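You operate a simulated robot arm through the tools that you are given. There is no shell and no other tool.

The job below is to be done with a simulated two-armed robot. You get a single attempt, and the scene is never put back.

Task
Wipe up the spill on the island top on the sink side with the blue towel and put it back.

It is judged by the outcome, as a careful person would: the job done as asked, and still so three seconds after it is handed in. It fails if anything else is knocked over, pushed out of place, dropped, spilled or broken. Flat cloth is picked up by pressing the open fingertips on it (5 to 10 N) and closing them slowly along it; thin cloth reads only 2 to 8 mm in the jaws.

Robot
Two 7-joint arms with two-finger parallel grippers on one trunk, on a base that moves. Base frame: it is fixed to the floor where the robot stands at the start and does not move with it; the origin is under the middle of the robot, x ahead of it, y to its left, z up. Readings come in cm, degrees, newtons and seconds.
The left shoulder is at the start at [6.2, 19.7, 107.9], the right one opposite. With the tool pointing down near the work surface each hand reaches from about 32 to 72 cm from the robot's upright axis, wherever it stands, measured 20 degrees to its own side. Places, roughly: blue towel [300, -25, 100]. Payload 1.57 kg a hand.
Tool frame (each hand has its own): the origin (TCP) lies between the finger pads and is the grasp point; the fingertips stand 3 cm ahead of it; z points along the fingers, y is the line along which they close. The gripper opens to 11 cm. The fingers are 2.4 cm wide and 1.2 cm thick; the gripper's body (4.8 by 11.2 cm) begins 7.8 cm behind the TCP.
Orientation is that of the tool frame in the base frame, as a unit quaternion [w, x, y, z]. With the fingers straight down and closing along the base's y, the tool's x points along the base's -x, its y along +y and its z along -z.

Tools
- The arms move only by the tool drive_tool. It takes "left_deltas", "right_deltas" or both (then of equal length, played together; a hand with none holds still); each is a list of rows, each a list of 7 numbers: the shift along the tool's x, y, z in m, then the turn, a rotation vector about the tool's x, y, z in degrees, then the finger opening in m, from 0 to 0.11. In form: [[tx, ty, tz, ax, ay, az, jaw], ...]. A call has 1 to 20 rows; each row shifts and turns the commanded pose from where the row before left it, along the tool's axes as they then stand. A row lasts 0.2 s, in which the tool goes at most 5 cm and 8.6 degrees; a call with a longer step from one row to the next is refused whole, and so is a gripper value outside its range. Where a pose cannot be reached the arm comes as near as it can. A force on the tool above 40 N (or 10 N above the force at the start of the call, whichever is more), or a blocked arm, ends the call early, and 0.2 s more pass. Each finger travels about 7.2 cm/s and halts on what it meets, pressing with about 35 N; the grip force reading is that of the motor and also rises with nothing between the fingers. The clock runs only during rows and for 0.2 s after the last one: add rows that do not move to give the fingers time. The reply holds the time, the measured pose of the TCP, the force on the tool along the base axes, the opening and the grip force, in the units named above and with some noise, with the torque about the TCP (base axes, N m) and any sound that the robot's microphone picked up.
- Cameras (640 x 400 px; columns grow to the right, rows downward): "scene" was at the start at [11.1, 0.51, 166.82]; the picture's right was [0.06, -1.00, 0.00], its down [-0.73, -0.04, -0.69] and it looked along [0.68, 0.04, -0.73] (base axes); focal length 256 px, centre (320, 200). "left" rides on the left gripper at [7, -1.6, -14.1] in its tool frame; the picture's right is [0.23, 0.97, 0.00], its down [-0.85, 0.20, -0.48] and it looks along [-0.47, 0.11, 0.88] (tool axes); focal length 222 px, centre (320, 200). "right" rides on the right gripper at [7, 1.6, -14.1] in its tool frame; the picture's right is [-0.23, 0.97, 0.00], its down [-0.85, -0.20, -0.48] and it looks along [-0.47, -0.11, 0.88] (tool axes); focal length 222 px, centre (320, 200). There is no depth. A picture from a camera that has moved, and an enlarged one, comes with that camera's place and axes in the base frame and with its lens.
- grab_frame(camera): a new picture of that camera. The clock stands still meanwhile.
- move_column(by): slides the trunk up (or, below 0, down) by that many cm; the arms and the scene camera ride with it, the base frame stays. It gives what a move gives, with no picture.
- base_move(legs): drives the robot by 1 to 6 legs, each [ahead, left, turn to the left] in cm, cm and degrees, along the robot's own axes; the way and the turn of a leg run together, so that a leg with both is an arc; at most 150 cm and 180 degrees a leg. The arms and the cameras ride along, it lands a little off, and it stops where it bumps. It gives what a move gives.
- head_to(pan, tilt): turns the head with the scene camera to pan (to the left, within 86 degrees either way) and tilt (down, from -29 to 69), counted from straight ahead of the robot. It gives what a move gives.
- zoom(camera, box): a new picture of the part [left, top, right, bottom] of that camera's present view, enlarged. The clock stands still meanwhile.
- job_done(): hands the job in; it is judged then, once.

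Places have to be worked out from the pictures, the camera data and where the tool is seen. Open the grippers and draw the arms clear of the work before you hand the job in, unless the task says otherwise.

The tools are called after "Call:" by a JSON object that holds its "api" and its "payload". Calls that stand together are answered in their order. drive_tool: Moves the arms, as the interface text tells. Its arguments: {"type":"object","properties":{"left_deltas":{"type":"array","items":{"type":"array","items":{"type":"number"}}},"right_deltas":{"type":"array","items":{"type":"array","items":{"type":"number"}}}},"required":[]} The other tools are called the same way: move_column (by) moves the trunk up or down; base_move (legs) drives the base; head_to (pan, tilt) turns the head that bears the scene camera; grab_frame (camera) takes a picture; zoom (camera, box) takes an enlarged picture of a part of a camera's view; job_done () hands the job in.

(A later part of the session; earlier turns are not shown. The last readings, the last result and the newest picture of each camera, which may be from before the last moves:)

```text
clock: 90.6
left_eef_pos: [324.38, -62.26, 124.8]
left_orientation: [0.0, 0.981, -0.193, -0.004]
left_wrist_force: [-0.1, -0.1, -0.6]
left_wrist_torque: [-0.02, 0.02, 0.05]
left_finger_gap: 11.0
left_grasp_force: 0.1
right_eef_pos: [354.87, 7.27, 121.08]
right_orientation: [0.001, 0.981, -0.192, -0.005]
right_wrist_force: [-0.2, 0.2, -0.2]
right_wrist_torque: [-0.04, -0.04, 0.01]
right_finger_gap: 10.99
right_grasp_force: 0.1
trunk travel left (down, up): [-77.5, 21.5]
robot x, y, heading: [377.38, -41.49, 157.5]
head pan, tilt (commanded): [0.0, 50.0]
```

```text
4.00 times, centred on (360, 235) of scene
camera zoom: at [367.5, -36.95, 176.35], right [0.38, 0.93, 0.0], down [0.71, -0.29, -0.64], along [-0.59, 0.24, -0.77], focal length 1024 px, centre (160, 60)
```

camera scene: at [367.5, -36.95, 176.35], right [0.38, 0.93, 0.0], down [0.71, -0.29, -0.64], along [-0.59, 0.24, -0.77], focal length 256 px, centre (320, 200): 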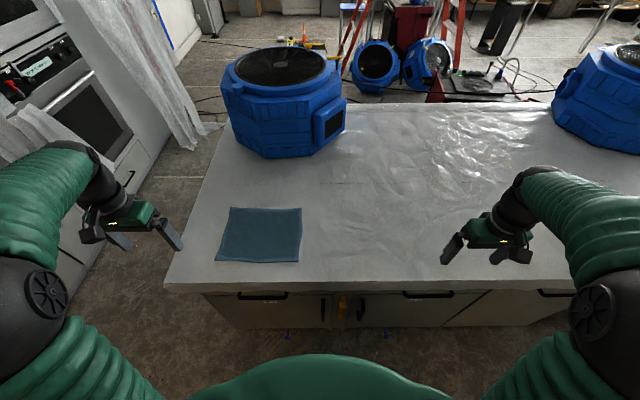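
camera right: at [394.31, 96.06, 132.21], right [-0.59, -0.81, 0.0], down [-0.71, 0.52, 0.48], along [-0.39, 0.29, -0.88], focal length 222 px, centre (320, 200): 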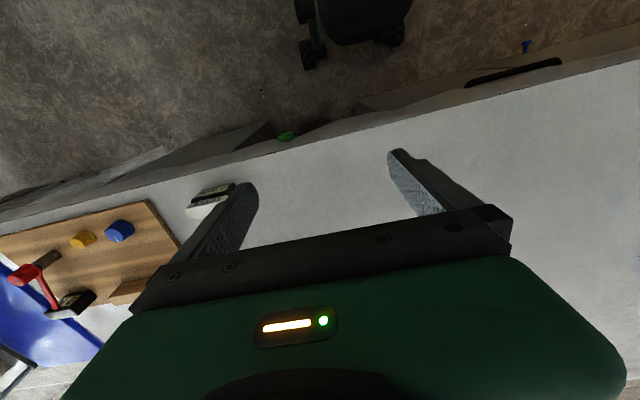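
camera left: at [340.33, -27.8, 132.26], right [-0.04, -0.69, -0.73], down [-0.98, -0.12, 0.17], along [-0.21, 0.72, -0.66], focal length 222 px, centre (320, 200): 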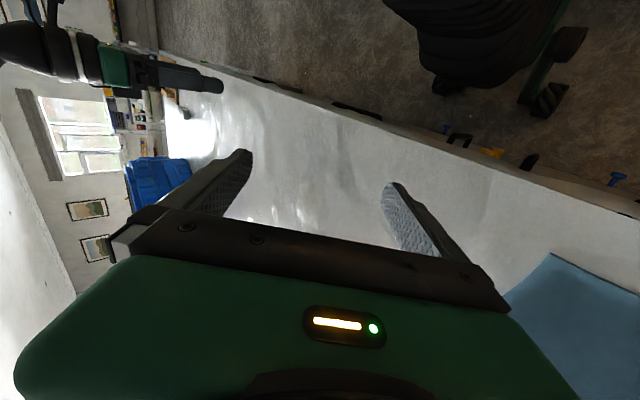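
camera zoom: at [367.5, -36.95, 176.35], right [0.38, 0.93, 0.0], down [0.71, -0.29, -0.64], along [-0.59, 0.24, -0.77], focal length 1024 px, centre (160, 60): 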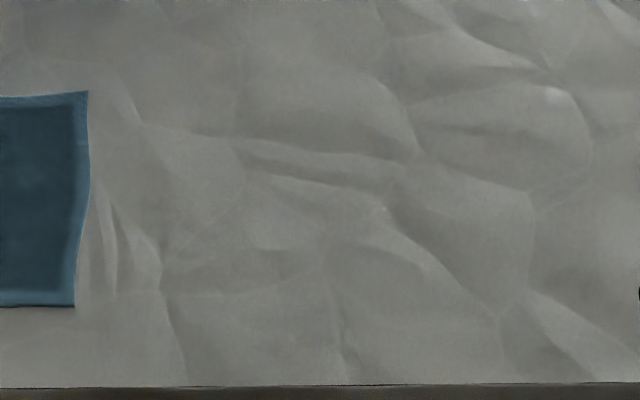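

No coloured spill anywhere, so it may be clear liquid. I back off again and lower the head nearly to the level of the top, so windows mirror in any flat wet film.

Call:
{"api": "base_move", "payload": {"legs": [[-36, 0, 0], [0, -30, 0]]}}

Call:
{"api": "move_column", "payload": {"by": -40}}

Call:
{"api": "move_column", "payload": {"by": -22}}

Call:
{"api": "head_to", "payload": {"pan": 0, "tilt": 8}}

Call:
{"api": "grab_frame", "payload": {"camera": "scene"}}

```text
clock: 94.5
left_eef_pos: [368.28, -50.27, 124.33]
left_orientation: [-0.007, 0.982, -0.189, -0.003]
left_wrist_force: [1.0, 0.0, 0.1]
left_wrist_torque: [0.01, 0.0, -0.02]
left_finger_gap: 11.02
left_grasp_force: 0.1
right_eef_pos: [398.47, 19.27, 121.52]
right_orientation: [-0.006, 0.982, -0.189, -0.005]
right_wrist_force: [-0.4, -0.2, -1.1]
right_wrist_torque: [-0.01, -0.03, -0.01]
right_finger_gap: 11.0
right_grasp_force: 0.0
trunk travel left (down, up): [-77.5, 21.5]
robot x, y, heading: [422.22, -27.55, 157.9]
head pan, tilt (commanded): [0.0, 50.0]
```

```text
clock: 98.4
left_eef_pos: [368.98, -48.97, 84.83]
left_orientation: [-0.001, 0.982, -0.189, -0.004]
left_wrist_force: [0.0, -0.3, -0.3]
left_wrist_torque: [-0.02, -0.03, -0.02]
left_finger_gap: 10.97
left_grasp_force: 0.0
right_eef_pos: [399.0, 20.53, 81.23]
right_orientation: [-0.001, 0.982, -0.191, -0.005]
right_wrist_force: [0.3, -0.4, -0.4]
right_wrist_torque: [0.01, -0.03, 0.01]
right_finger_gap: 10.97
right_grasp_force: 0.1
trunk travel left (down, up): [-37.5, 61.5]
robot x, y, heading: [422.09, -27.45, 158.1]
head pan, tilt (commanded): [0.0, 50.0]
```

```text
clock: 100.7
left_eef_pos: [368.96, -48.99, 62.78]
left_orientation: [-0.002, 0.982, -0.189, -0.005]
left_wrist_force: [0.2, -1.2, 0.5]
left_wrist_torque: [0.02, -0.01, 0.0]
left_finger_gap: 11.01
left_grasp_force: 0.0
right_eef_pos: [399.11, 20.56, 59.15]
right_orientation: [-0.001, 0.982, -0.189, -0.005]
right_wrist_force: [0.6, -0.1, -0.4]
right_wrist_torque: [0.0, 0.0, 0.01]
right_finger_gap: 11.02
right_grasp_force: 0.1
trunk travel left (down, up): [-15.5, 83.5]
robot x, y, heading: [422.37, -28.03, 158.0]
head pan, tilt (commanded): [0.0, 50.0]
```

```text
clock: 101.8
left_eef_pos: [368.8, -48.93, 62.86]
left_orientation: [-0.002, 0.982, -0.189, -0.004]
left_wrist_force: [-0.3, 0.2, 0.3]
left_wrist_torque: [-0.01, 0.0, 0.01]
left_finger_gap: 11.0
left_grasp_force: 0.1
right_eef_pos: [399.14, 20.54, 59.23]
right_orientation: [-0.001, 0.982, -0.191, -0.005]
right_wrist_force: [-0.2, 0.4, 0.4]
right_wrist_torque: [-0.01, 0.02, 0.01]
right_finger_gap: 10.99
right_grasp_force: 0.0
trunk travel left (down, up): [-15.5, 83.5]
robot x, y, heading: [422.19, -27.69, 157.8]
head pan, tilt (commanded): [0.0, 8.0]
```

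```text
taken
camera scene: at [410.28, -23.14, 120.86], right [0.38, 0.93, 0.0], down [0.13, -0.05, -0.99], along [-0.92, 0.37, -0.14], focal length 256 px, centre (320, 200)
```

scene: 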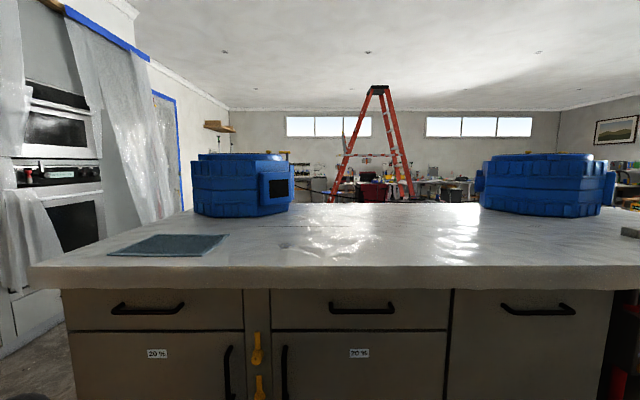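

The window reflections now fall on the strip; I enlarge it.

Call:
{"api": "zoom", "payload": {"camera": "scene", "box": [220, 195, 420, 275]}}

Call:
{"api": "zoom", "payload": {"camera": "scene", "box": [380, 195, 580, 275]}}

Call:
{"api": "zoom", "payload": {"camera": "scene", "box": [80, 195, 280, 275]}}

```text
3.20 times, centred on (320, 235) of scene
camera zoom: at [410.28, -23.14, 120.86], right [0.38, 0.93, 0.0], down [0.13, -0.05, -0.99], along [-0.92, 0.37, -0.14], focal length 820 px, centre (320, 88)
```

zoom: 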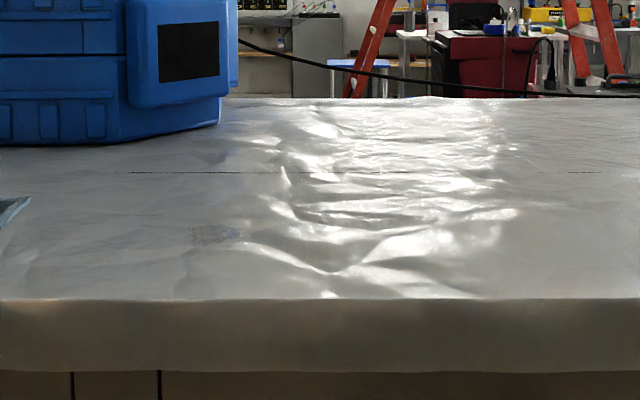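

```text
3.20 times, centred on (480, 235) of scene
camera zoom: at [410.28, -23.14, 120.86], right [0.38, 0.93, 0.0], down [0.13, -0.05, -0.99], along [-0.92, 0.37, -0.14], focal length 820 px, centre (-192, 88)
```

zoom: 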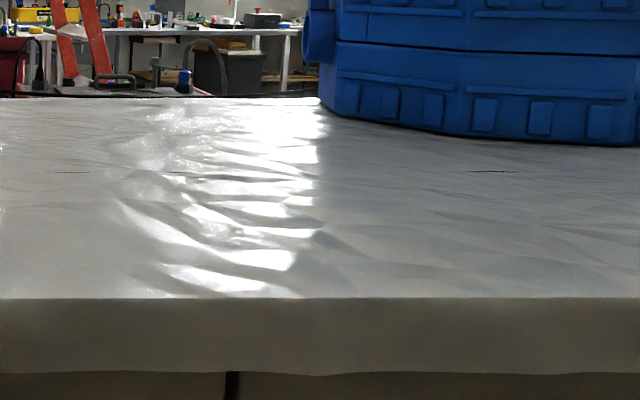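

```text
3.20 times, centred on (180, 235) of scene
camera zoom: at [410.28, -23.14, 120.86], right [0.38, 0.93, 0.0], down [0.13, -0.05, -0.99], along [-0.92, 0.37, -0.14], focal length 820 px, centre (768, 88)
```

zoom: 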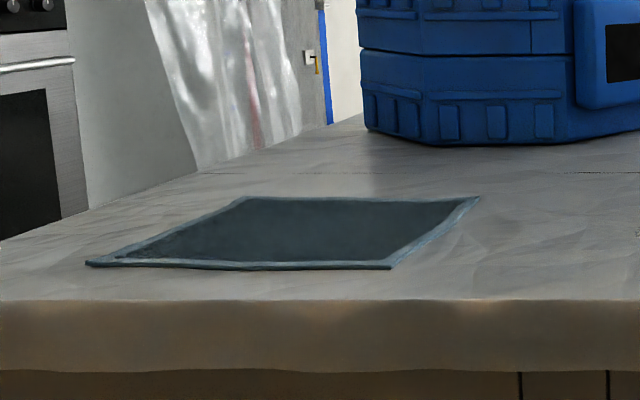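

A small dark textured patch appears at zoom (215, 234), i.e. about (328, -2) — exactly the spot I suspected. I enlarge it strongly.

Call:
{"api": "zoom", "payload": {"camera": "scene", "box": [262, 252, 326, 284]}}

Call:
{"api": "zoom", "payload": {"camera": "scene", "box": [256, 240, 336, 280]}}

```text
10.00 times, centred on (294, 268) of scene
camera zoom: at [410.28, -23.14, 120.86], right [0.38, 0.93, 0.0], down [0.13, -0.05, -0.99], along [-0.92, 0.37, -0.14], focal length 2561 px, centre (580, -480)
```

zoom: 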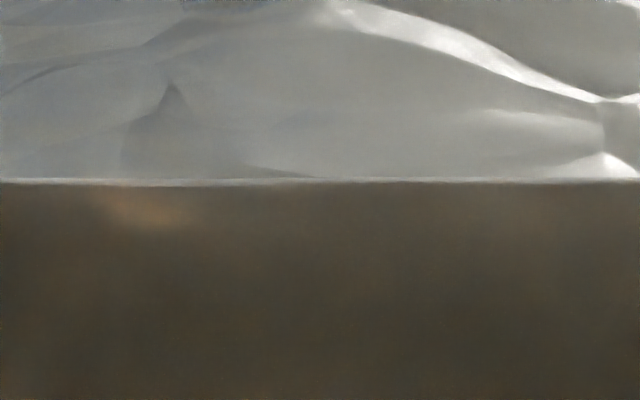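

```text
8.00 times, centred on (296, 260) of scene
camera zoom: at [410.28, -23.14, 120.86], right [0.38, 0.93, 0.0], down [0.13, -0.05, -0.99], along [-0.92, 0.37, -0.14], focal length 2049 px, centre (512, -280)
```

zoom: 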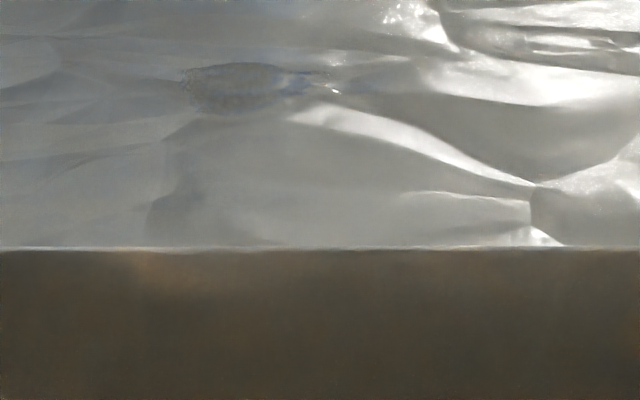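

There's the spill: an elliptical wet patch with a speckled rim. I enlarge it more to measure it.

Call:
{"api": "zoom", "payload": {"camera": "scene", "box": [272, 240, 312, 260]}}

```text
16.00 times, centred on (292, 250) of scene
camera zoom: at [410.28, -23.14, 120.86], right [0.38, 0.93, 0.0], down [0.13, -0.05, -0.99], along [-0.92, 0.37, -0.14], focal length 4098 px, centre (768, -600)
```

zoom: 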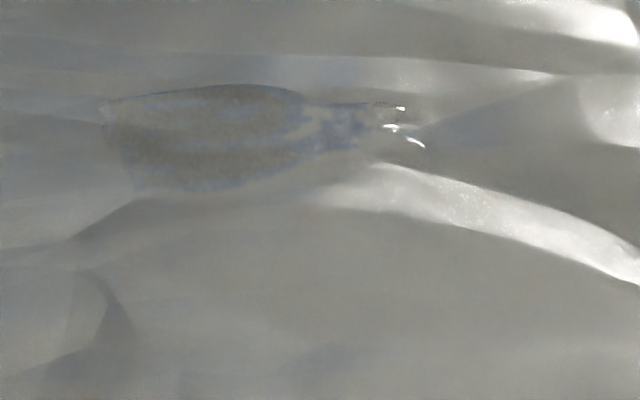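

The spill is found: a clear wet patch about 7 cm across, centred near (328.5, -2), roughly 40 cm to the right of the towel and 12 cm in from the edge. I raise the trunk again and drive to a working spot facing the island between towel and spill.

Call:
{"api": "move_column", "payload": {"by": 40}}

Call:
{"api": "move_column", "payload": {"by": 22}}

Call:
{"api": "base_move", "payload": {"legs": [[0, 38, 0], [42, 0, 0]]}}

Call:
{"api": "head_to", "payload": {"pan": 0, "tilt": 52}}

Call:
{"api": "grab_frame", "payload": {"camera": "scene"}}

```text
clock: 105.6
left_eef_pos: [368.97, -48.96, 102.79]
left_orientation: [-0.002, 0.982, -0.189, -0.004]
left_wrist_force: [0.4, -0.1, -0.7]
left_wrist_torque: [0.03, 0.03, -0.01]
left_finger_gap: 10.99
left_grasp_force: 0.1
right_eef_pos: [398.89, 20.54, 99.12]
right_orientation: [-0.001, 0.982, -0.19, -0.005]
right_wrist_force: [0.5, 0.1, -0.5]
right_wrist_torque: [0.0, 0.01, -0.03]
right_finger_gap: 11.01
right_grasp_force: 0.0
trunk travel left (down, up): [-55.5, 43.5]
robot x, y, heading: [422.24, -28.02, 157.5]
head pan, tilt (commanded): [0.0, 8.0]
```

```text
clock: 108.0
left_eef_pos: [368.97, -49.0, 124.81]
left_orientation: [-0.002, 0.982, -0.189, -0.004]
left_wrist_force: [0.0, -0.2, 0.1]
left_wrist_torque: [-0.02, -0.01, -0.02]
left_finger_gap: 10.99
left_grasp_force: 0.0
right_eef_pos: [398.99, 20.44, 121.26]
right_orientation: [0.0, 0.982, -0.19, -0.005]
right_wrist_force: [-0.2, -0.1, 0.1]
right_wrist_torque: [0.02, 0.02, 0.01]
right_finger_gap: 11.0
right_grasp_force: 0.0
trunk travel left (down, up): [-77.5, 21.5]
robot x, y, heading: [421.95, -27.87, 157.9]
head pan, tilt (commanded): [0.0, 8.0]
```

```text
clock: 112.5
left_eef_pos: [316.47, -69.44, 124.84]
left_orientation: [-0.003, 0.983, -0.184, -0.006]
left_wrist_force: [-0.3, 0.0, 0.2]
left_wrist_torque: [0.05, -0.03, 0.02]
left_finger_gap: 10.99
left_grasp_force: 0.1
right_eef_pos: [345.85, 0.35, 121.32]
right_orientation: [-0.002, 0.983, -0.184, -0.006]
right_wrist_force: [-0.4, 0.4, 0.4]
right_wrist_torque: [0.04, 0.02, -0.03]
right_finger_gap: 10.99
right_grasp_force: 0.1
trunk travel left (down, up): [-77.5, 21.5]
robot x, y, heading: [369.1, -47.33, 158.8]
head pan, tilt (commanded): [0.0, 8.0]
```

```text
clock: 113.6
left_eef_pos: [316.47, -69.14, 124.78]
left_orientation: [-0.003, 0.983, -0.184, -0.004]
left_wrist_force: [-0.3, -0.6, 0.3]
left_wrist_torque: [-0.02, 0.02, -0.01]
left_finger_gap: 11.0
left_grasp_force: 0.0
right_eef_pos: [345.74, 0.93, 121.26]
right_orientation: [0.0, 0.983, -0.185, -0.005]
right_wrist_force: [-0.5, -0.2, -0.2]
right_wrist_torque: [0.0, 0.01, 0.0]
right_finger_gap: 10.99
right_grasp_force: 0.0
trunk travel left (down, up): [-77.5, 21.5]
robot x, y, heading: [369.3, -47.43, 158.6]
head pan, tilt (commanded): [0.0, 52.0]
```

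```text
taken
camera scene: at [359.07, -43.34, 176.1], right [0.36, 0.93, 0.0], down [0.73, -0.29, -0.62], along [-0.57, 0.22, -0.79], focal length 256 px, centre (320, 200)
```

scene: 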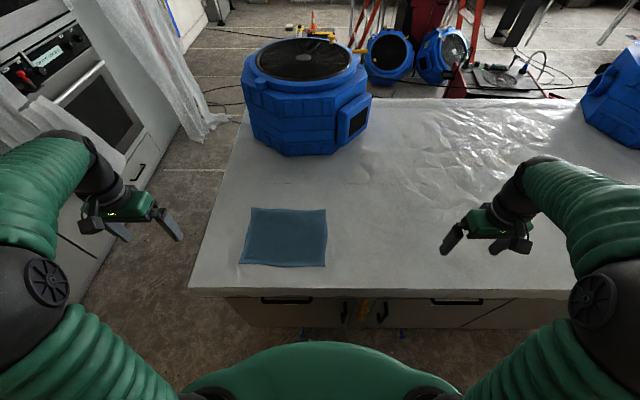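

Now at about the intended place. I enlarge the towel (to record its original corners) and the predicted spill spot at scene (396, 247).

Call:
{"api": "zoom", "payload": {"camera": "scene", "box": [225, 195, 345, 275]}}

Call:
{"api": "zoom", "payload": {"camera": "scene", "box": [364, 227, 428, 267]}}

Call:
{"api": "grab_frame", "payload": {"camera": "right"}}

```text
5.00 times, centred on (285, 235) of scene
camera zoom: at [359.07, -43.34, 176.1], right [0.36, 0.93, 0.0], down [0.73, -0.29, -0.62], along [-0.57, 0.22, -0.79], focal length 1281 px, centre (495, 25)
```

zoom: 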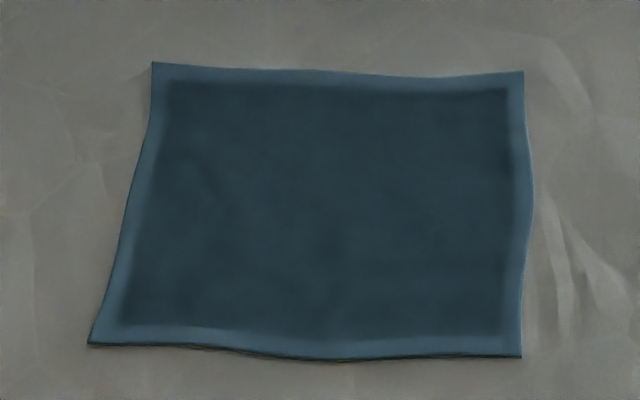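

```text
10.00 times, centred on (396, 247) of scene
camera zoom: at [359.07, -43.34, 176.1], right [0.36, 0.93, 0.0], down [0.73, -0.29, -0.62], along [-0.57, 0.22, -0.79], focal length 2561 px, centre (-440, -270)
```

zoom: 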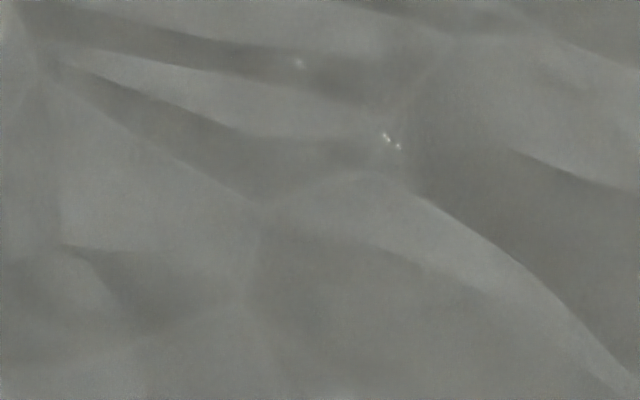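

```text
taken
camera right: at [351.87, -3.22, 135.27], right [-0.56, -0.83, 0.0], down [-0.72, 0.49, 0.49], along [-0.4, 0.27, -0.87], focal length 222 px, centre (320, 200)
```

right: 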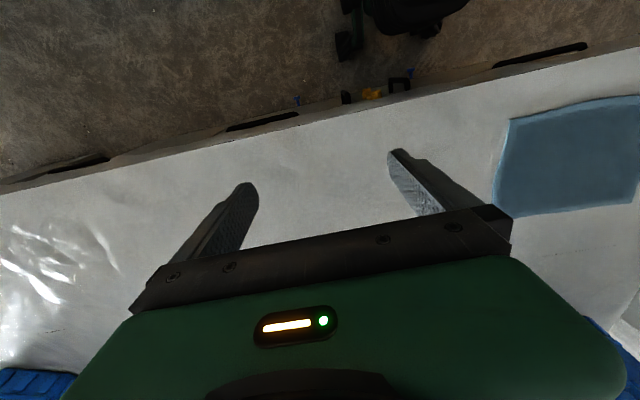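

Measured: towel corners at about (293,-47), (305,-20), (327,-29), (315,-56), centre (310,-38); spill centre about (327,-2). I'll hold the towel with both hands near its left and right edges, so I move both hands to about 13 cm above those spots.

Call:
{"api": "drive_tool", "payload": {"left_deltas": [[-0.0176, -0.0165, 0.0148, 0, 0, 0, 0.11], [-0.0176, -0.0165, 0.0148, 0, 0, 0, 0.1], [-0.0176, -0.0165, 0.0148, 0, 0, 0, 0.09], [-0.0176, -0.0165, 0.0148, 0, 0, 0, 0.08], [-0.0176, -0.0165, 0.0148, 0, 0, 0, 0.07], [-0.0176, -0.0165, 0.0148, 0, 0, 0, 0.06], [-0.0176, -0.0165, 0.0148, 0, 0, 0, 0.05], [-0.0176, -0.0165, 0.0148, 0, 0, 0, 0.05], [-0.0176, -0.0165, 0.0148, 0, 0, 0, 0.05], [-0.0176, -0.0165, 0.0148, 0, 0, 0, 0.05]], "right_deltas": [[-0.0192, 0.03925, 0.0113, 0, 0, 0, 0.11], [-0.0192, 0.03925, 0.0113, 0, 0, 0, 0.1], [-0.0192, 0.03925, 0.0113, 0, 0, 0, 0.09], [-0.0192, 0.03925, 0.0113, 0, 0, 0, 0.08], [-0.0192, 0.03925, 0.0113, 0, 0, 0, 0.07], [-0.0192, 0.03925, 0.0113, 0, 0, 0, 0.06], [-0.0192, 0.03925, 0.0113, 0, 0, 0, 0.05], [-0.0192, 0.03925, 0.0113, 0, 0, 0, 0.05], [-0.0192, 0.03925, 0.0113, 0, 0, 0, 0.05], [-0.0192, 0.03925, 0.0113, 0, 0, 0, 0.05]]}}

Call:
{"api": "grab_frame", "payload": {"camera": "scene"}}

Call:
{"api": "grab_frame", "payload": {"camera": "right"}}

Call:
{"api": "grab_frame", "payload": {"camera": "left"}}

```text
clock: 115.8
left_eef_pos: [305.75, -47.4, 110.02]
left_orientation: [-0.003, 0.983, -0.183, -0.003]
left_wrist_force: [-0.5, 0.0, -0.6]
left_wrist_torque: [0.01, -0.02, 0.01]
left_finger_gap: 5.01
left_grasp_force: 0.0
right_eef_pos: [312.98, -28.8, 109.96]
right_orientation: [-0.002, 0.983, -0.185, -0.003]
right_wrist_force: [-1.3, 0.5, -0.6]
right_wrist_torque: [0.01, 0.0, 0.04]
right_finger_gap: 5.01
right_grasp_force: 0.1
trunk travel left (down, up): [-77.5, 21.5]
robot x, y, heading: [369.3, -47.33, 158.4]
head pan, tilt (commanded): [0.0, 52.0]
```

```text
taken
camera scene: at [358.35, -43.45, 176.05], right [0.36, 0.93, 0.0], down [0.74, -0.29, -0.61], along [-0.57, 0.22, -0.79], focal length 256 px, centre (320, 200)
```

scene: 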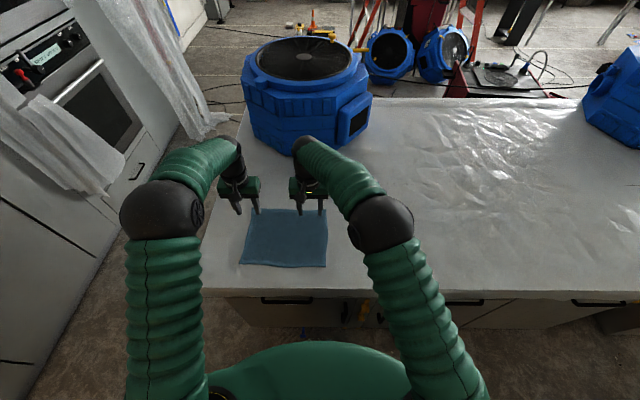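

```text
taken
camera right: at [319.21, -32.99, 124.04], right [-0.56, -0.83, 0.0], down [-0.72, 0.49, 0.49], along [-0.4, 0.27, -0.87], focal length 222 px, centre (320, 200)
```

right: 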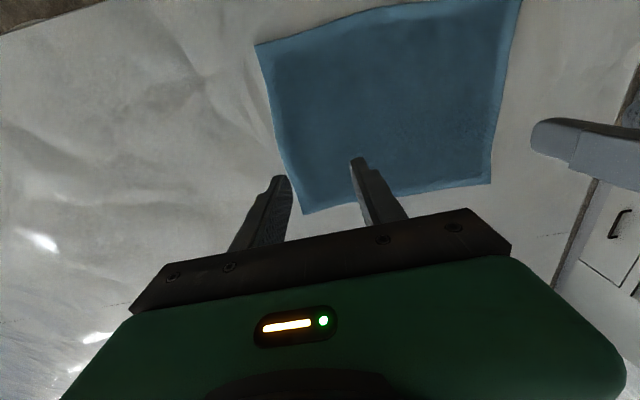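

```text
taken
camera left: at [312.92, -48.42, 124.06], right [-0.14, -0.99, 0.0], down [-0.87, 0.12, 0.48], along [-0.48, 0.07, -0.88], focal length 222 px, centre (320, 200)
```

left: 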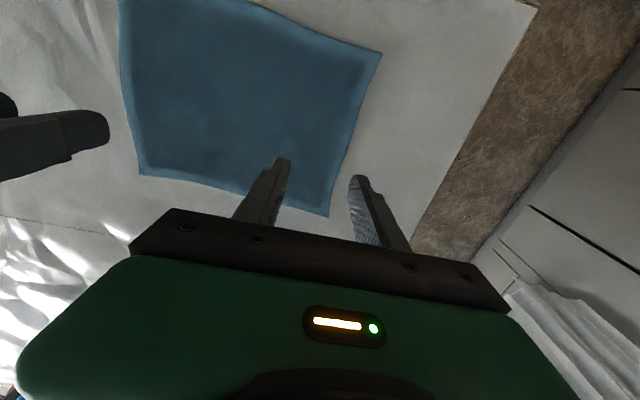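

Both hands are centred about 4.5–5 cm inside the towel's left and right edges. I lower both to just above the cloth.

Call:
{"api": "drive_tool", "payload": {"left_deltas": [[0, 0, 0.02, 0, 0, 0, 0.05], [0, 0, 0.02, 0, 0, 0, 0.05], [0, 0, 0.02, 0, 0, 0, 0.05], [0, 0, 0.02, 0, 0, 0, 0.05], [0, 0, 0.02, 0, 0, 0, 0.05], [0, 0, 0.015, 0, 0, 0, 0.05]], "right_deltas": [[0, 0, 0.02, 0, 0, 0, 0.05], [0, 0, 0.02, 0, 0, 0, 0.05], [0, 0, 0.02, 0, 0, 0, 0.05], [0, 0, 0.02, 0, 0, 0, 0.05], [0, 0, 0.02, 0, 0, 0, 0.05], [0, 0, 0.015, 0, 0, 0, 0.05]]}}

```text
clock: 117.2
left_eef_pos: [305.75, -47.36, 98.68]
left_orientation: [-0.001, 0.983, -0.183, -0.004]
left_wrist_force: [0.2, -0.1, 0.3]
left_wrist_torque: [0.0, -0.02, 0.0]
left_finger_gap: 4.99
left_grasp_force: 0.1
right_eef_pos: [313.34, -28.81, 98.63]
right_orientation: [0.0, 0.983, -0.184, -0.005]
right_wrist_force: [0.0, -0.5, -0.1]
right_wrist_torque: [-0.02, -0.01, 0.0]
right_finger_gap: 4.99
right_grasp_force: 0.1
trunk travel left (down, up): [-77.5, 21.5]
robot x, y, heading: [369.55, -47.23, 158.6]
head pan, tilt (commanded): [0.0, 52.0]
```

No contact yet at z 98.6. I go down in 3 mm steps and read the forces.

Call:
{"api": "drive_tool", "payload": {"left_deltas": [[0, 0, 0.003, 0, 0, 0, 0.05], [0, 0, 0.003, 0, 0, 0, 0.05], [0, 0, 0.003, 0, 0, 0, 0.05], [0, 0, 0.003, 0, 0, 0, 0.05]], "right_deltas": [[0, 0, 0.003, 0, 0, 0, 0.05], [0, 0, 0.003, 0, 0, 0, 0.05], [0, 0, 0.003, 0, 0, 0, 0.05], [0, 0, 0.003, 0, 0, 0, 0.05]]}}

```text
clock: 118.2
left_eef_pos: [305.66, -47.4, 97.37]
left_orientation: [-0.002, 0.983, -0.183, -0.004]
left_wrist_force: [-0.6, -0.7, 0.2]
left_wrist_torque: [0.01, 0.0, 0.01]
left_finger_gap: 5.02
left_grasp_force: 0.1
right_eef_pos: [313.29, -28.77, 97.4]
right_orientation: [0.0, 0.983, -0.183, -0.005]
right_wrist_force: [-0.4, -0.2, -0.6]
right_wrist_torque: [0.02, 0.0, -0.02]
right_finger_gap: 5.0
right_grasp_force: 0.0
trunk travel left (down, up): [-77.5, 21.5]
robot x, y, heading: [368.67, -47.55, 158.8]
head pan, tilt (commanded): [0.0, 52.0]
```

Still free at 97.4. I continue down in 2 mm steps.

Call:
{"api": "drive_tool", "payload": {"left_deltas": [[0, 0, 0.002, 0, 0, 0, 0.05], [0, 0, 0.002, 0, 0, 0, 0.05], [0, 0, 0.002, 0, 0, 0, 0.05]], "right_deltas": [[0, 0, 0.002, 0, 0, 0, 0.05], [0, 0, 0.002, 0, 0, 0, 0.05], [0, 0, 0.002, 0, 0, 0, 0.05]]}}

```text
clock: 119.0
left_eef_pos: [305.65, -47.31, 96.79]
left_orientation: [-0.002, 0.983, -0.184, -0.004]
left_wrist_force: [-0.2, -0.2, 0.8]
left_wrist_torque: [-0.01, -0.05, 0.01]
left_finger_gap: 5.03
left_grasp_force: 0.0
right_eef_pos: [313.38, -28.86, 96.97]
right_orientation: [-0.001, 0.983, -0.184, -0.005]
right_wrist_force: [-0.2, 0.6, 0.0]
right_wrist_torque: [0.0, 0.0, -0.02]
right_finger_gap: 5.02
right_grasp_force: 0.1
trunk travel left (down, up): [-77.5, 21.5]
robot x, y, heading: [368.97, -47.55, 158.4]
head pan, tilt (commanded): [0.0, 52.0]
```

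Call:
{"api": "drive_tool", "payload": {"left_deltas": [[0, 0, 0.002, 0, 0, 0, 0.05], [0, 0, 0.002, 0, 0, 0, 0.05], [0, 0, 0.002, 0, 0, 0, 0.05]], "right_deltas": [[0, 0, 0.002, 0, 0, 0, 0.05], [0, 0, 0.002, 0, 0, 0, 0.05], [0, 0, 0.002, 0, 0, 0, 0.05]]}}

```text
clock: 119.8
left_eef_pos: [305.75, -47.32, 96.37]
left_orientation: [-0.001, 0.983, -0.184, -0.004]
left_wrist_force: [-0.2, 0.6, 0.2]
left_wrist_torque: [-0.02, 0.01, 0.0]
left_finger_gap: 5.03
left_grasp_force: 0.1
right_eef_pos: [313.37, -28.83, 96.18]
right_orientation: [-0.001, 0.983, -0.184, -0.006]
right_wrist_force: [0.0, 1.1, 0.1]
right_wrist_torque: [-0.02, -0.02, 0.02]
right_finger_gap: 5.01
right_grasp_force: 0.0
trunk travel left (down, up): [-77.5, 21.5]
robot x, y, heading: [369.44, -47.18, 158.7]
head pan, tilt (commanded): [0.0, 52.0]
```

Free at 96.2, so the top is a bit lower than estimated. I keep stepping down.

Call:
{"api": "drive_tool", "payload": {"left_deltas": [[0, 0, 0.002, 0, 0, 0, 0.05], [0, 0, 0.002, 0, 0, 0, 0.05], [0, 0, 0.002, 0, 0, 0, 0.05]], "right_deltas": [[0, 0, 0.002, 0, 0, 0, 0.05], [0, 0, 0.002, 0, 0, 0, 0.05], [0, 0, 0.002, 0, 0, 0, 0.05]]}}

Call:
{"api": "drive_tool", "payload": {"left_deltas": [[0, 0, 0.002, 0, 0, 0, 0.05], [0, 0, 0.002, 0, 0, 0, 0.05]], "right_deltas": [[0, 0, 0.002, 0, 0, 0, 0.05], [0, 0, 0.002, 0, 0, 0, 0.05]]}}

```text
clock: 120.6
left_eef_pos: [305.71, -47.3, 95.63]
left_orientation: [-0.002, 0.983, -0.184, -0.004]
left_wrist_force: [0.3, 0.0, -0.3]
left_wrist_torque: [0.0, 0.0, 0.02]
left_finger_gap: 5.01
left_grasp_force: 0.1
right_eef_pos: [313.31, -28.8, 95.59]
right_orientation: [-0.001, 0.983, -0.184, -0.005]
right_wrist_force: [0.0, -0.2, 0.6]
right_wrist_torque: [0.03, 0.03, -0.01]
right_finger_gap: 4.99
right_grasp_force: 0.0
trunk travel left (down, up): [-77.5, 21.5]
robot x, y, heading: [369.53, -47.18, 158.7]
head pan, tilt (commanded): [0.0, 52.0]
```

```text
clock: 121.2
left_eef_pos: [305.75, -47.28, 95.35]
left_orientation: [-0.001, 0.983, -0.184, -0.005]
left_wrist_force: [-0.7, 0.1, 5.0]
left_wrist_torque: [-0.08, 0.03, -0.03]
left_finger_gap: 5.04
left_grasp_force: 0.1
right_eef_pos: [313.47, -28.8, 95.43]
right_orientation: [-0.001, 0.983, -0.184, -0.007]
right_wrist_force: [-1.3, 0.6, 5.6]
right_wrist_torque: [-0.01, 0.03, 0.03]
right_finger_gap: 5.0
right_grasp_force: 0.1
trunk travel left (down, up): [-77.5, 21.5]
robot x, y, heading: [369.4, -47.05, 158.6]
head pan, tilt (commanded): [0.0, 52.0]
```

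Both hands now press about 5 N on the cloth (surface at z≈92.4). I press 1 mm more and close slowly, shifting each hand inward at half the closing rate so that only the outer fingers sweep cloth.

Call:
{"api": "drive_tool", "payload": {"left_deltas": [[0, 0, 0.001, 0, 0, 0, 0.05], [0, -0.00125, 0, 0, 0, 0, 0.0475], [0, -0.00125, 0, 0, 0, 0, 0.045], [0, -0.00125, 0, 0, 0, 0, 0.0425], [0, -0.00125, 0, 0, 0, 0, 0.04], [0, -0.00125, 0, 0, 0, 0, 0.0375], [0, -0.00125, 0, 0, 0, 0, 0.035], [0, -0.00125, 0, 0, 0, 0, 0.0325], [0, -0.00125, 0, 0, 0, 0, 0.03]], "right_deltas": [[0, 0, 0.001, 0, 0, 0, 0.05], [0, 0.00125, 0, 0, 0, 0, 0.0475], [0, 0.00125, 0, 0, 0, 0, 0.045], [0, 0.00125, 0, 0, 0, 0, 0.0425], [0, 0.00125, 0, 0, 0, 0, 0.04], [0, 0.00125, 0, 0, 0, 0, 0.0375], [0, 0.00125, 0, 0, 0, 0, 0.035], [0, 0.00125, 0, 0, 0, 0, 0.0325], [0, 0.00125, 0, 0, 0, 0, 0.03]]}}

Call:
{"api": "zoom", "payload": {"camera": "scene", "box": [205, 160, 355, 275]}}

Call:
{"api": "grab_frame", "payload": {"camera": "right"}}

Call:
{"api": "grab_frame", "payload": {"camera": "left"}}

```text
clock: 123.2
left_eef_pos: [306.31, -46.52, 95.22]
left_orientation: [-0.002, 0.983, -0.184, -0.005]
left_wrist_force: [0.1, 0.3, 7.5]
left_wrist_torque: [-0.04, 0.03, 0.03]
left_finger_gap: 2.95
left_grasp_force: 0.0
right_eef_pos: [313.23, -29.58, 95.29]
right_orientation: [-0.001, 0.983, -0.184, -0.006]
right_wrist_force: [3.1, 0.2, 14.9]
right_wrist_torque: [-0.02, -0.08, 0.02]
right_finger_gap: 3.06
right_grasp_force: 0.2
trunk travel left (down, up): [-77.5, 21.5]
robot x, y, heading: [369.56, -47.19, 158.7]
head pan, tilt (commanded): [0.0, 52.0]
```

```text
3.48 times, centred on (280, 218) of scene
camera zoom: at [359.4, -43.49, 176.13], right [0.36, 0.93, 0.0], down [0.73, -0.29, -0.62], along [-0.57, 0.22, -0.79], focal length 891 px, centre (459, 139)
```

zoom: 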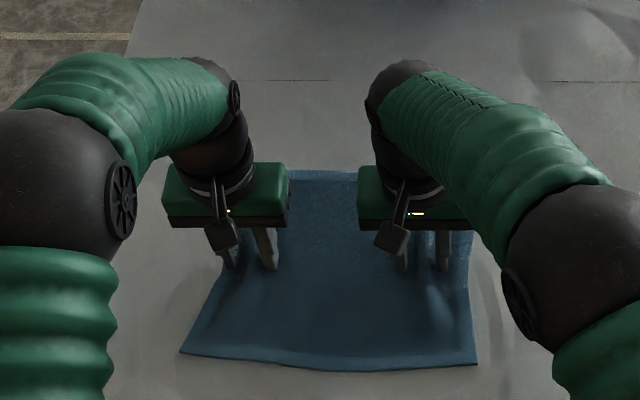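

```text
taken
camera right: at [319.34, -33.7, 109.35], right [-0.56, -0.83, 0.0], down [-0.72, 0.49, 0.49], along [-0.41, 0.27, -0.87], focal length 222 px, centre (320, 200)
```

right: 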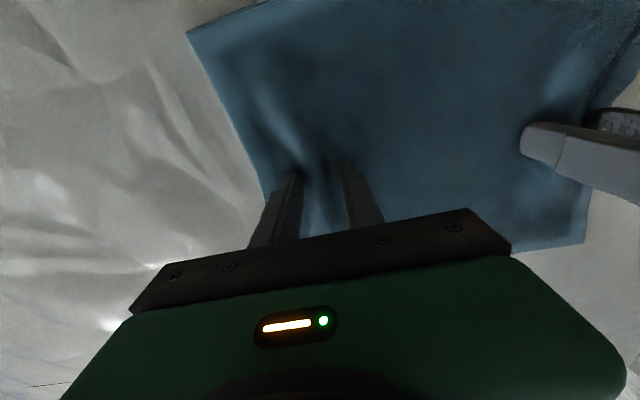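

```text
taken
camera left: at [313.62, -47.46, 109.36], right [-0.14, -0.99, 0.0], down [-0.86, 0.12, 0.49], along [-0.48, 0.07, -0.87], focal length 222 px, centre (320, 200)
```

left: 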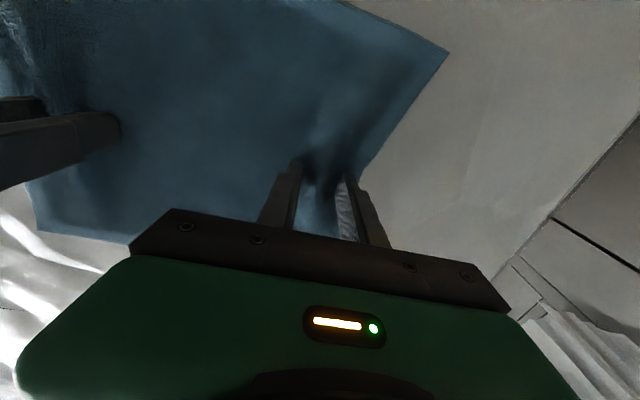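

Folds are forming between both pairs of fingers; the right presses harder (15 N), so I ease it 1.5 mm and keep closing both.

Call:
{"api": "drive_tool", "payload": {"left_deltas": [[0, -0.00125, 0, 0, 0, 0, 0.0275], [0, -0.00125, 0, 0, 0, 0, 0.025], [0, -0.00125, 0, 0, 0, 0, 0.0225], [0, -0.00125, 0, 0, 0, 0, 0.02], [0, -0.00125, 0, 0, 0, 0, 0.0175], [0, -0.00125, 0, 0, 0, 0, 0.015], [0, -0.00125, 0, 0, 0, 0, 0.0125], [0, -0.00125, 0, 0, 0, 0, 0.01], [0, -0.00125, 0, 0, 0, 0, 0.0075], [0, -0.00125, 0, 0, 0, 0, 0.005], [0, 0, 0, 0, 0, 0, 0.0025], [0, 0, 0, 0, 0, 0, 0.0], [0, 0, 0, 0, 0, 0, 0.0], [0, 0, 0, 0, 0, 0, 0.0]], "right_deltas": [[0, 0.00125, -0.0015, 0, 0, 0, 0.0275], [0, 0.00125, 0, 0, 0, 0, 0.025], [0, 0.00125, 0, 0, 0, 0, 0.0225], [0, 0.00125, 0, 0, 0, 0, 0.02], [0, 0.00125, 0, 0, 0, 0, 0.0175], [0, 0.00125, 0, 0, 0, 0, 0.015], [0, 0.00125, 0, 0, 0, 0, 0.0125], [0, 0.00125, 0, 0, 0, 0, 0.01], [0, 0.00125, 0, 0, 0, 0, 0.0075], [0, 0.00125, 0, 0, 0, 0, 0.005], [0, 0, 0, 0, 0, 0, 0.0025], [0, 0, 0, 0, 0, 0, 0.0], [0, 0, 0, 0, 0, 0, 0.0], [0, 0, 0, 0, 0, 0, 0.0]]}}

Call:
{"api": "grab_frame", "payload": {"camera": "right"}}

Call:
{"api": "grab_frame", "payload": {"camera": "left"}}

```text
clock: 126.2
left_eef_pos: [306.56, -45.35, 95.41]
left_orientation: [-0.003, 0.983, -0.184, -0.006]
left_wrist_force: [-1.8, 0.1, 17.0]
left_wrist_torque: [-0.07, 0.01, -0.01]
left_finger_gap: 0.53
left_grasp_force: 25.6
right_eef_pos: [312.73, -31.0, 95.43]
right_orientation: [-0.002, 0.983, -0.184, -0.006]
right_wrist_force: [-0.8, -1.9, 8.8]
right_wrist_torque: [-0.05, 0.05, -0.01]
right_finger_gap: 0.51
right_grasp_force: 25.1
trunk travel left (down, up): [-77.5, 21.5]
robot x, y, heading: [369.2, -47.62, 158.5]
head pan, tilt (commanded): [0.0, 52.0]
```

```text
taken
camera right: at [318.84, -34.98, 109.47], right [-0.56, -0.83, 0.0], down [-0.72, 0.49, 0.49], along [-0.41, 0.27, -0.87], focal length 222 px, centre (320, 200)
```

right: 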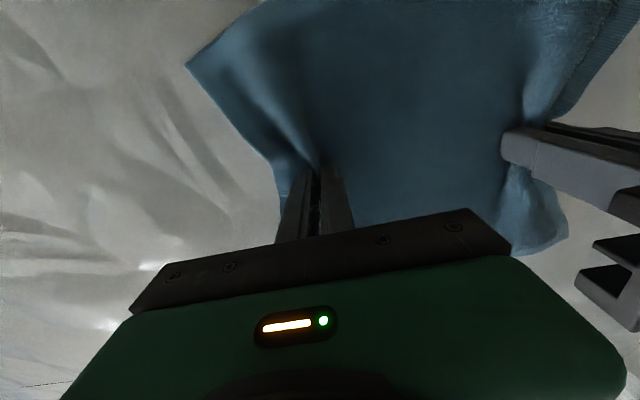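

```text
taken
camera left: at [313.89, -46.42, 109.32], right [-0.14, -0.99, 0.0], down [-0.86, 0.12, 0.49], along [-0.48, 0.07, -0.87], focal length 222 px, centre (320, 200)
```

left: 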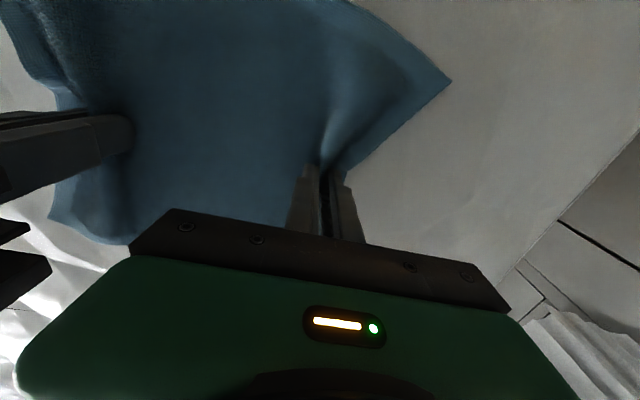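

Both jaws read about 5 mm with the cloth folded in. I lift both hands 4 cm slowly and check the towel.

Call:
{"api": "drive_tool", "payload": {"left_deltas": [[0, 0, -0.005, 0, 0, 0, 0.0], [0, 0, -0.007, 0, 0, 0, 0.0], [0, 0, -0.01, 0, 0, 0, 0.0], [0, 0, -0.01, 0, 0, 0, 0.0], [0, 0, -0.01, 0, 0, 0, 0.0]], "right_deltas": [[0, 0, -0.005, 0, 0, 0, 0.0], [0, 0, -0.007, 0, 0, 0, 0.0], [0, 0, -0.01, 0, 0, 0, 0.0], [0, 0, -0.01, 0, 0, 0, 0.0], [0, 0, -0.01, 0, 0, 0, 0.0]]}}

Call:
{"api": "grab_frame", "payload": {"camera": "scene"}}

Call:
{"api": "grab_frame", "payload": {"camera": "right"}}

Call:
{"api": "grab_frame", "payload": {"camera": "left"}}

```text
clock: 127.4
left_eef_pos: [306.45, -45.42, 99.18]
left_orientation: [-0.002, 0.983, -0.184, -0.004]
left_wrist_force: [1.6, 2.2, 0.1]
left_wrist_torque: [0.08, -0.02, 0.04]
left_finger_gap: 0.51
left_grasp_force: 25.0
right_eef_pos: [312.65, -30.74, 99.59]
right_orientation: [-0.001, 0.983, -0.184, -0.006]
right_wrist_force: [-1.7, -3.1, -0.6]
right_wrist_torque: [-0.08, 0.01, 0.04]
right_finger_gap: 0.52
right_grasp_force: 25.5
trunk travel left (down, up): [-77.5, 21.5]
robot x, y, heading: [369.52, -47.35, 158.6]
head pan, tilt (commanded): [0.0, 52.0]
```

```text
taken
camera scene: at [358.78, -43.43, 176.07], right [0.36, 0.93, 0.0], down [0.74, -0.29, -0.61], along [-0.57, 0.22, -0.79], focal length 256 px, centre (320, 200)
```

scene: 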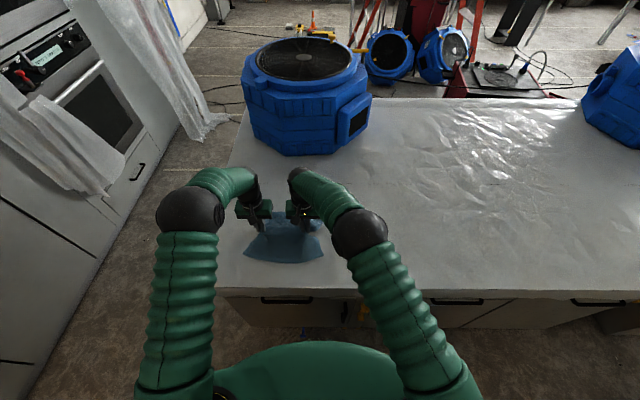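

```text
taken
camera right: at [318.71, -34.81, 113.56], right [-0.56, -0.83, 0.0], down [-0.72, 0.49, 0.49], along [-0.4, 0.27, -0.87], focal length 222 px, centre (320, 200)
```

right: 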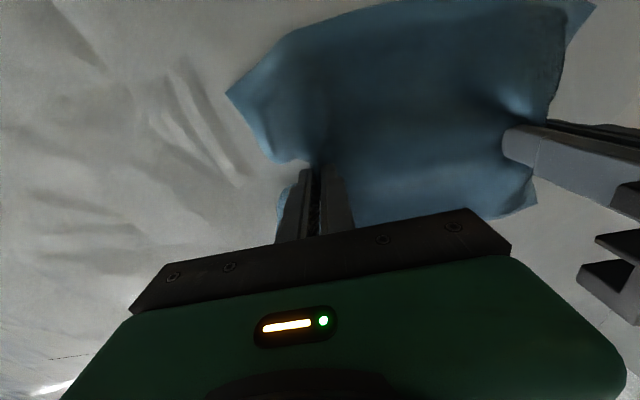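

```text
taken
camera left: at [313.79, -46.44, 113.29], right [-0.14, -0.99, 0.0], down [-0.87, 0.12, 0.49], along [-0.48, 0.07, -0.87], focal length 222 px, centre (320, 200)
```

left: 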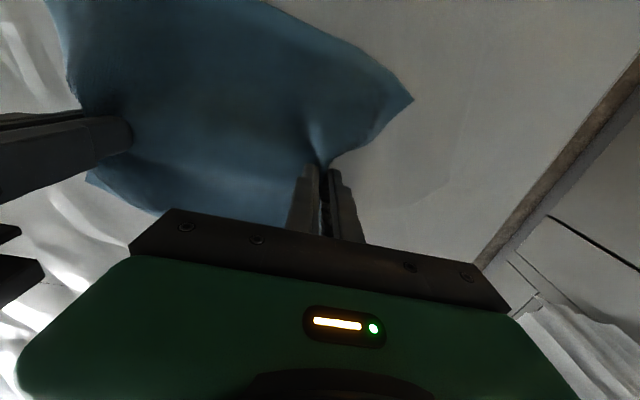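

The towel is held taut between the hands. I carry it to the robot's right by 27 cm so the right fingers come beside the spill.

Call:
{"api": "drive_tool", "payload": {"left_deltas": [[0, -0.015, -0.01, 0, 0, 0, 0.0], [0, -0.015, -0.01, 0, 0, 0, 0.0], [0, -0.02, 0, 0, 0, 0, 0.0], [0, -0.02, 0, 0, 0, 0, 0.0], [0, -0.02, 0, 0, 0, 0, 0.0], [0, -0.02, 0, 0, 0, 0, 0.0], [0, -0.02, 0, 0, 0, 0, 0.0], [0, -0.02, 0, 0, 0, 0, 0.0], [0, -0.02, 0, 0, 0, 0, 0.0], [0, -0.02, 0, 0, 0, 0, 0.0], [0, -0.02, 0, 0, 0, 0, 0.0], [0, -0.02, 0, 0, 0, 0, 0.0], [0, -0.02, 0, 0, 0, 0, 0.0], [0, -0.02, 0, 0, 0, 0, 0.0]], "right_deltas": [[0, -0.015, -0.01, 0, 0, 0, 0.0], [0, -0.015, -0.01, 0, 0, 0, 0.0], [0, -0.02, 0, 0, 0, 0, 0.0], [0, -0.02, 0, 0, 0, 0, 0.0], [0, -0.02, 0, 0, 0, 0, 0.0], [0, -0.02, 0, 0, 0, 0, 0.0], [0, -0.02, 0, 0, 0, 0, 0.0], [0, -0.02, 0, 0, 0, 0, 0.0], [0, -0.02, 0, 0, 0, 0, 0.0], [0, -0.02, 0, 0, 0, 0, 0.0], [0, -0.02, 0, 0, 0, 0, 0.0], [0, -0.02, 0, 0, 0, 0, 0.0], [0, -0.02, 0, 0, 0, 0, 0.0], [0, -0.02, 0, 0, 0, 0, 0.0]]}}

Call:
{"api": "grab_frame", "payload": {"camera": "scene"}}

Call:
{"api": "grab_frame", "payload": {"camera": "right"}}

```text
clock: 130.4
left_eef_pos: [316.2, -19.88, 101.37]
left_orientation: [0.0, 0.983, -0.183, -0.005]
left_wrist_force: [0.6, 2.7, 0.2]
left_wrist_torque: [0.03, -0.01, 0.01]
left_finger_gap: 0.49
left_grasp_force: 25.4
right_eef_pos: [322.4, -5.37, 101.45]
right_orientation: [0.001, 0.983, -0.184, -0.006]
right_wrist_force: [-0.9, -1.5, 0.5]
right_wrist_torque: [-0.05, 0.02, -0.02]
right_finger_gap: 0.45
right_grasp_force: 25.5
trunk travel left (down, up): [-77.5, 21.5]
robot x, y, heading: [369.28, -47.67, 158.3]
head pan, tilt (commanded): [0.0, 52.0]
```

```text
taken
camera scene: at [358.95, -42.85, 176.07], right [0.36, 0.93, 0.0], down [0.74, -0.29, -0.61], along [-0.57, 0.22, -0.79], focal length 256 px, centre (320, 200)
```

scene: 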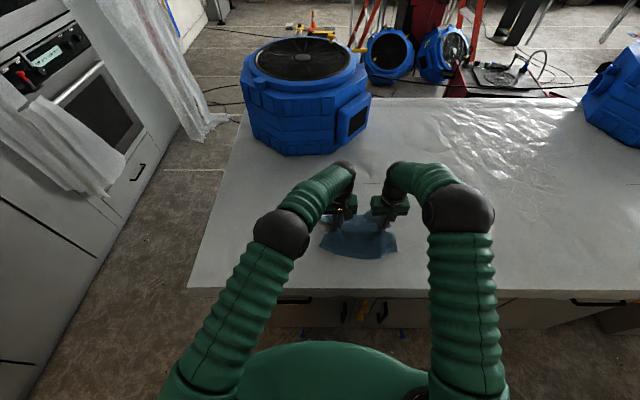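

```text
taken
camera right: at [328.56, -9.4, 115.58], right [-0.56, -0.83, 0.01], down [-0.72, 0.49, 0.49], along [-0.4, 0.27, -0.87], focal length 222 px, centre (320, 200)
```

right: 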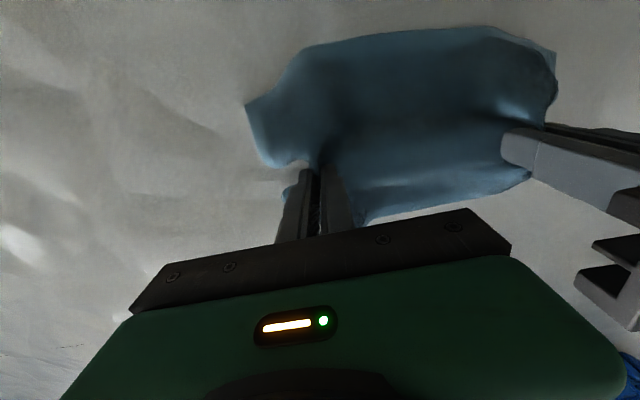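

The right fingers are about 4.6 cm left of the spill's centre (refined to about (325, -1.5) with the top at z 92.4). I lower: the right hand to press on the surface, the left kept 1 cm above it.

Call:
{"api": "drive_tool", "payload": {"left_deltas": [[0, 0, 0.01, 0, 0, 0, 0.0], [0, 0, 0.01, 0, 0, 0, 0.0], [0, 0, 0.01, 0, 0, 0, 0.0], [0, 0, 0.01, 0, 0, 0, 0.0], [0, 0, 0.01, 0, 0, 0, 0.0], [0, 0, 0, 0, 0, 0, 0.0], [0, 0, 0, 0, 0, 0, 0.0], [0, 0, 0, 0, 0, 0, 0.0]], "right_deltas": [[0, 0, 0.01, 0, 0, 0, 0.0], [0, 0, 0.01, 0, 0, 0, 0.0], [0, 0, 0.01, 0, 0, 0, 0.0], [0, 0, 0.01, 0, 0, 0, 0.0], [0, 0, 0.01, 0, 0, 0, 0.0], [0, 0, 0.004, 0, 0, 0, 0.0], [0, 0, 0.003, 0, 0, 0, 0.0], [0, 0, 0.003, 0, 0, 0, 0.0]]}}

```text
clock: 132.2
left_eef_pos: [316.26, -19.96, 96.57]
left_orientation: [-0.001, 0.983, -0.184, -0.005]
left_wrist_force: [1.3, 1.6, -0.2]
left_wrist_torque: [0.09, -0.02, -0.02]
left_finger_gap: 0.53
left_grasp_force: 25.4
right_eef_pos: [322.36, -5.41, 95.66]
right_orientation: [0.0, 0.983, -0.184, -0.007]
right_wrist_force: [-1.8, -1.7, 8.2]
right_wrist_torque: [-0.02, 0.01, 0.01]
right_finger_gap: 0.48
right_grasp_force: 25.1
trunk travel left (down, up): [-77.5, 21.5]
robot x, y, heading: [369.45, -47.59, 158.7]
head pan, tilt (commanded): [0.0, 52.0]
```

Right fingertips press the cloth with 8 N. I start rubbing in a raster along the depth direction, both hands moving together.

Call:
{"api": "drive_tool", "payload": {"left_deltas": [[0.015, 0, 0, 0, 0, 0, 0.0], [0.015, 0, 0, 0, 0, 0, 0.0], [0.015, 0, 0, 0, 0, 0, 0.0], [0.015, 0, 0, 0, 0, 0, 0.0], [0, -0.015, 0, 0, 0, 0, 0.0], [-0.015, 0, 0, 0, 0, 0, 0.0], [-0.015, 0, 0, 0, 0, 0, 0.0], [-0.015, 0, 0, 0, 0, 0, 0.0], [-0.015, 0, 0, 0, 0, 0, 0.0], [-0.015, 0, 0, 0, 0, 0, 0.0], [-0.015, 0, 0, 0, 0, 0, 0.0], [-0.015, 0, 0, 0, 0, 0, 0.0], [-0.015, 0, 0, 0, 0, 0, 0.0], [0, -0.015, 0, 0, 0, 0, 0.0], [0.015, 0, 0, 0, 0, 0, 0.0], [0.015, 0, 0, 0, 0, 0, 0.0], [0.015, 0, 0, 0, 0, 0, 0.0], [0.015, 0, 0, 0, 0, 0, 0.0], [0.015, 0, 0, 0, 0, 0, 0.0], [0.015, 0, 0, 0, 0, 0, 0.0]], "right_deltas": [[0.015, 0, 0, 0, 0, 0, 0.0], [0.015, 0, 0, 0, 0, 0, 0.0], [0.015, 0, 0, 0, 0, 0, 0.0], [0.015, 0, 0, 0, 0, 0, 0.0], [0, -0.015, 0, 0, 0, 0, 0.0], [-0.015, 0, 0, 0, 0, 0, 0.0], [-0.015, 0, 0, 0, 0, 0, 0.0], [-0.015, 0, 0, 0, 0, 0, 0.0], [-0.015, 0, 0, 0, 0, 0, 0.0], [-0.015, 0, 0, 0, 0, 0, 0.0], [-0.015, 0, 0, 0, 0, 0, 0.0], [-0.015, 0, 0, 0, 0, 0, 0.0], [-0.015, 0, 0, 0, 0, 0, 0.0], [0, -0.015, 0, 0, 0, 0, 0.0], [0.015, 0, 0, 0, 0, 0, 0.0], [0.015, 0, 0, 0, 0, 0, 0.0], [0.015, 0, 0, 0, 0, 0, 0.0], [0.015, 0, 0, 0, 0, 0, 0.0], [0.015, 0, 0, 0, 0, 0, 0.0], [0.015, 0, 0, 0, 0, 0, 0.0]]}}

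Call:
{"api": "grab_frame", "payload": {"camera": "right"}}

```text
clock: 136.4
left_eef_pos: [322.94, -20.9, 96.78]
left_orientation: [-0.001, 0.983, -0.183, -0.006]
left_wrist_force: [3.8, 23.7, -1.8]
left_wrist_torque: [0.75, -0.1, 0.02]
left_finger_gap: 0.61
left_grasp_force: 25.8
left hand out of reach, approached as far as the arm can: row 11, 12, 13, 14
right_eef_pos: [326.37, -4.02, 95.64]
right_orientation: [0.0, 0.983, -0.183, -0.006]
right_wrist_force: [-8.7, -22.6, 17.5]
right_wrist_torque: [-0.63, 0.14, 0.16]
right_finger_gap: 0.79
right_grasp_force: 26.8
trunk travel left (down, up): [-77.5, 21.5]
robot x, y, heading: [368.96, -47.28, 158.7]
head pan, tilt (commanded): [0.0, 52.0]
```

```text
taken
camera right: at [332.55, -8.05, 109.59], right [-0.56, -0.83, 0.01], down [-0.72, 0.49, 0.49], along [-0.41, 0.27, -0.87], focal length 222 px, centre (320, 200)
```

right: 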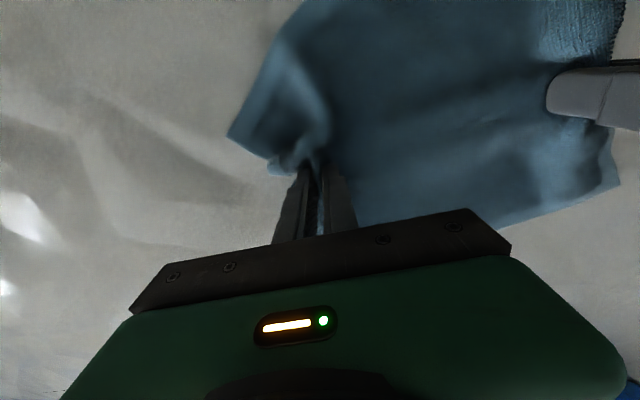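

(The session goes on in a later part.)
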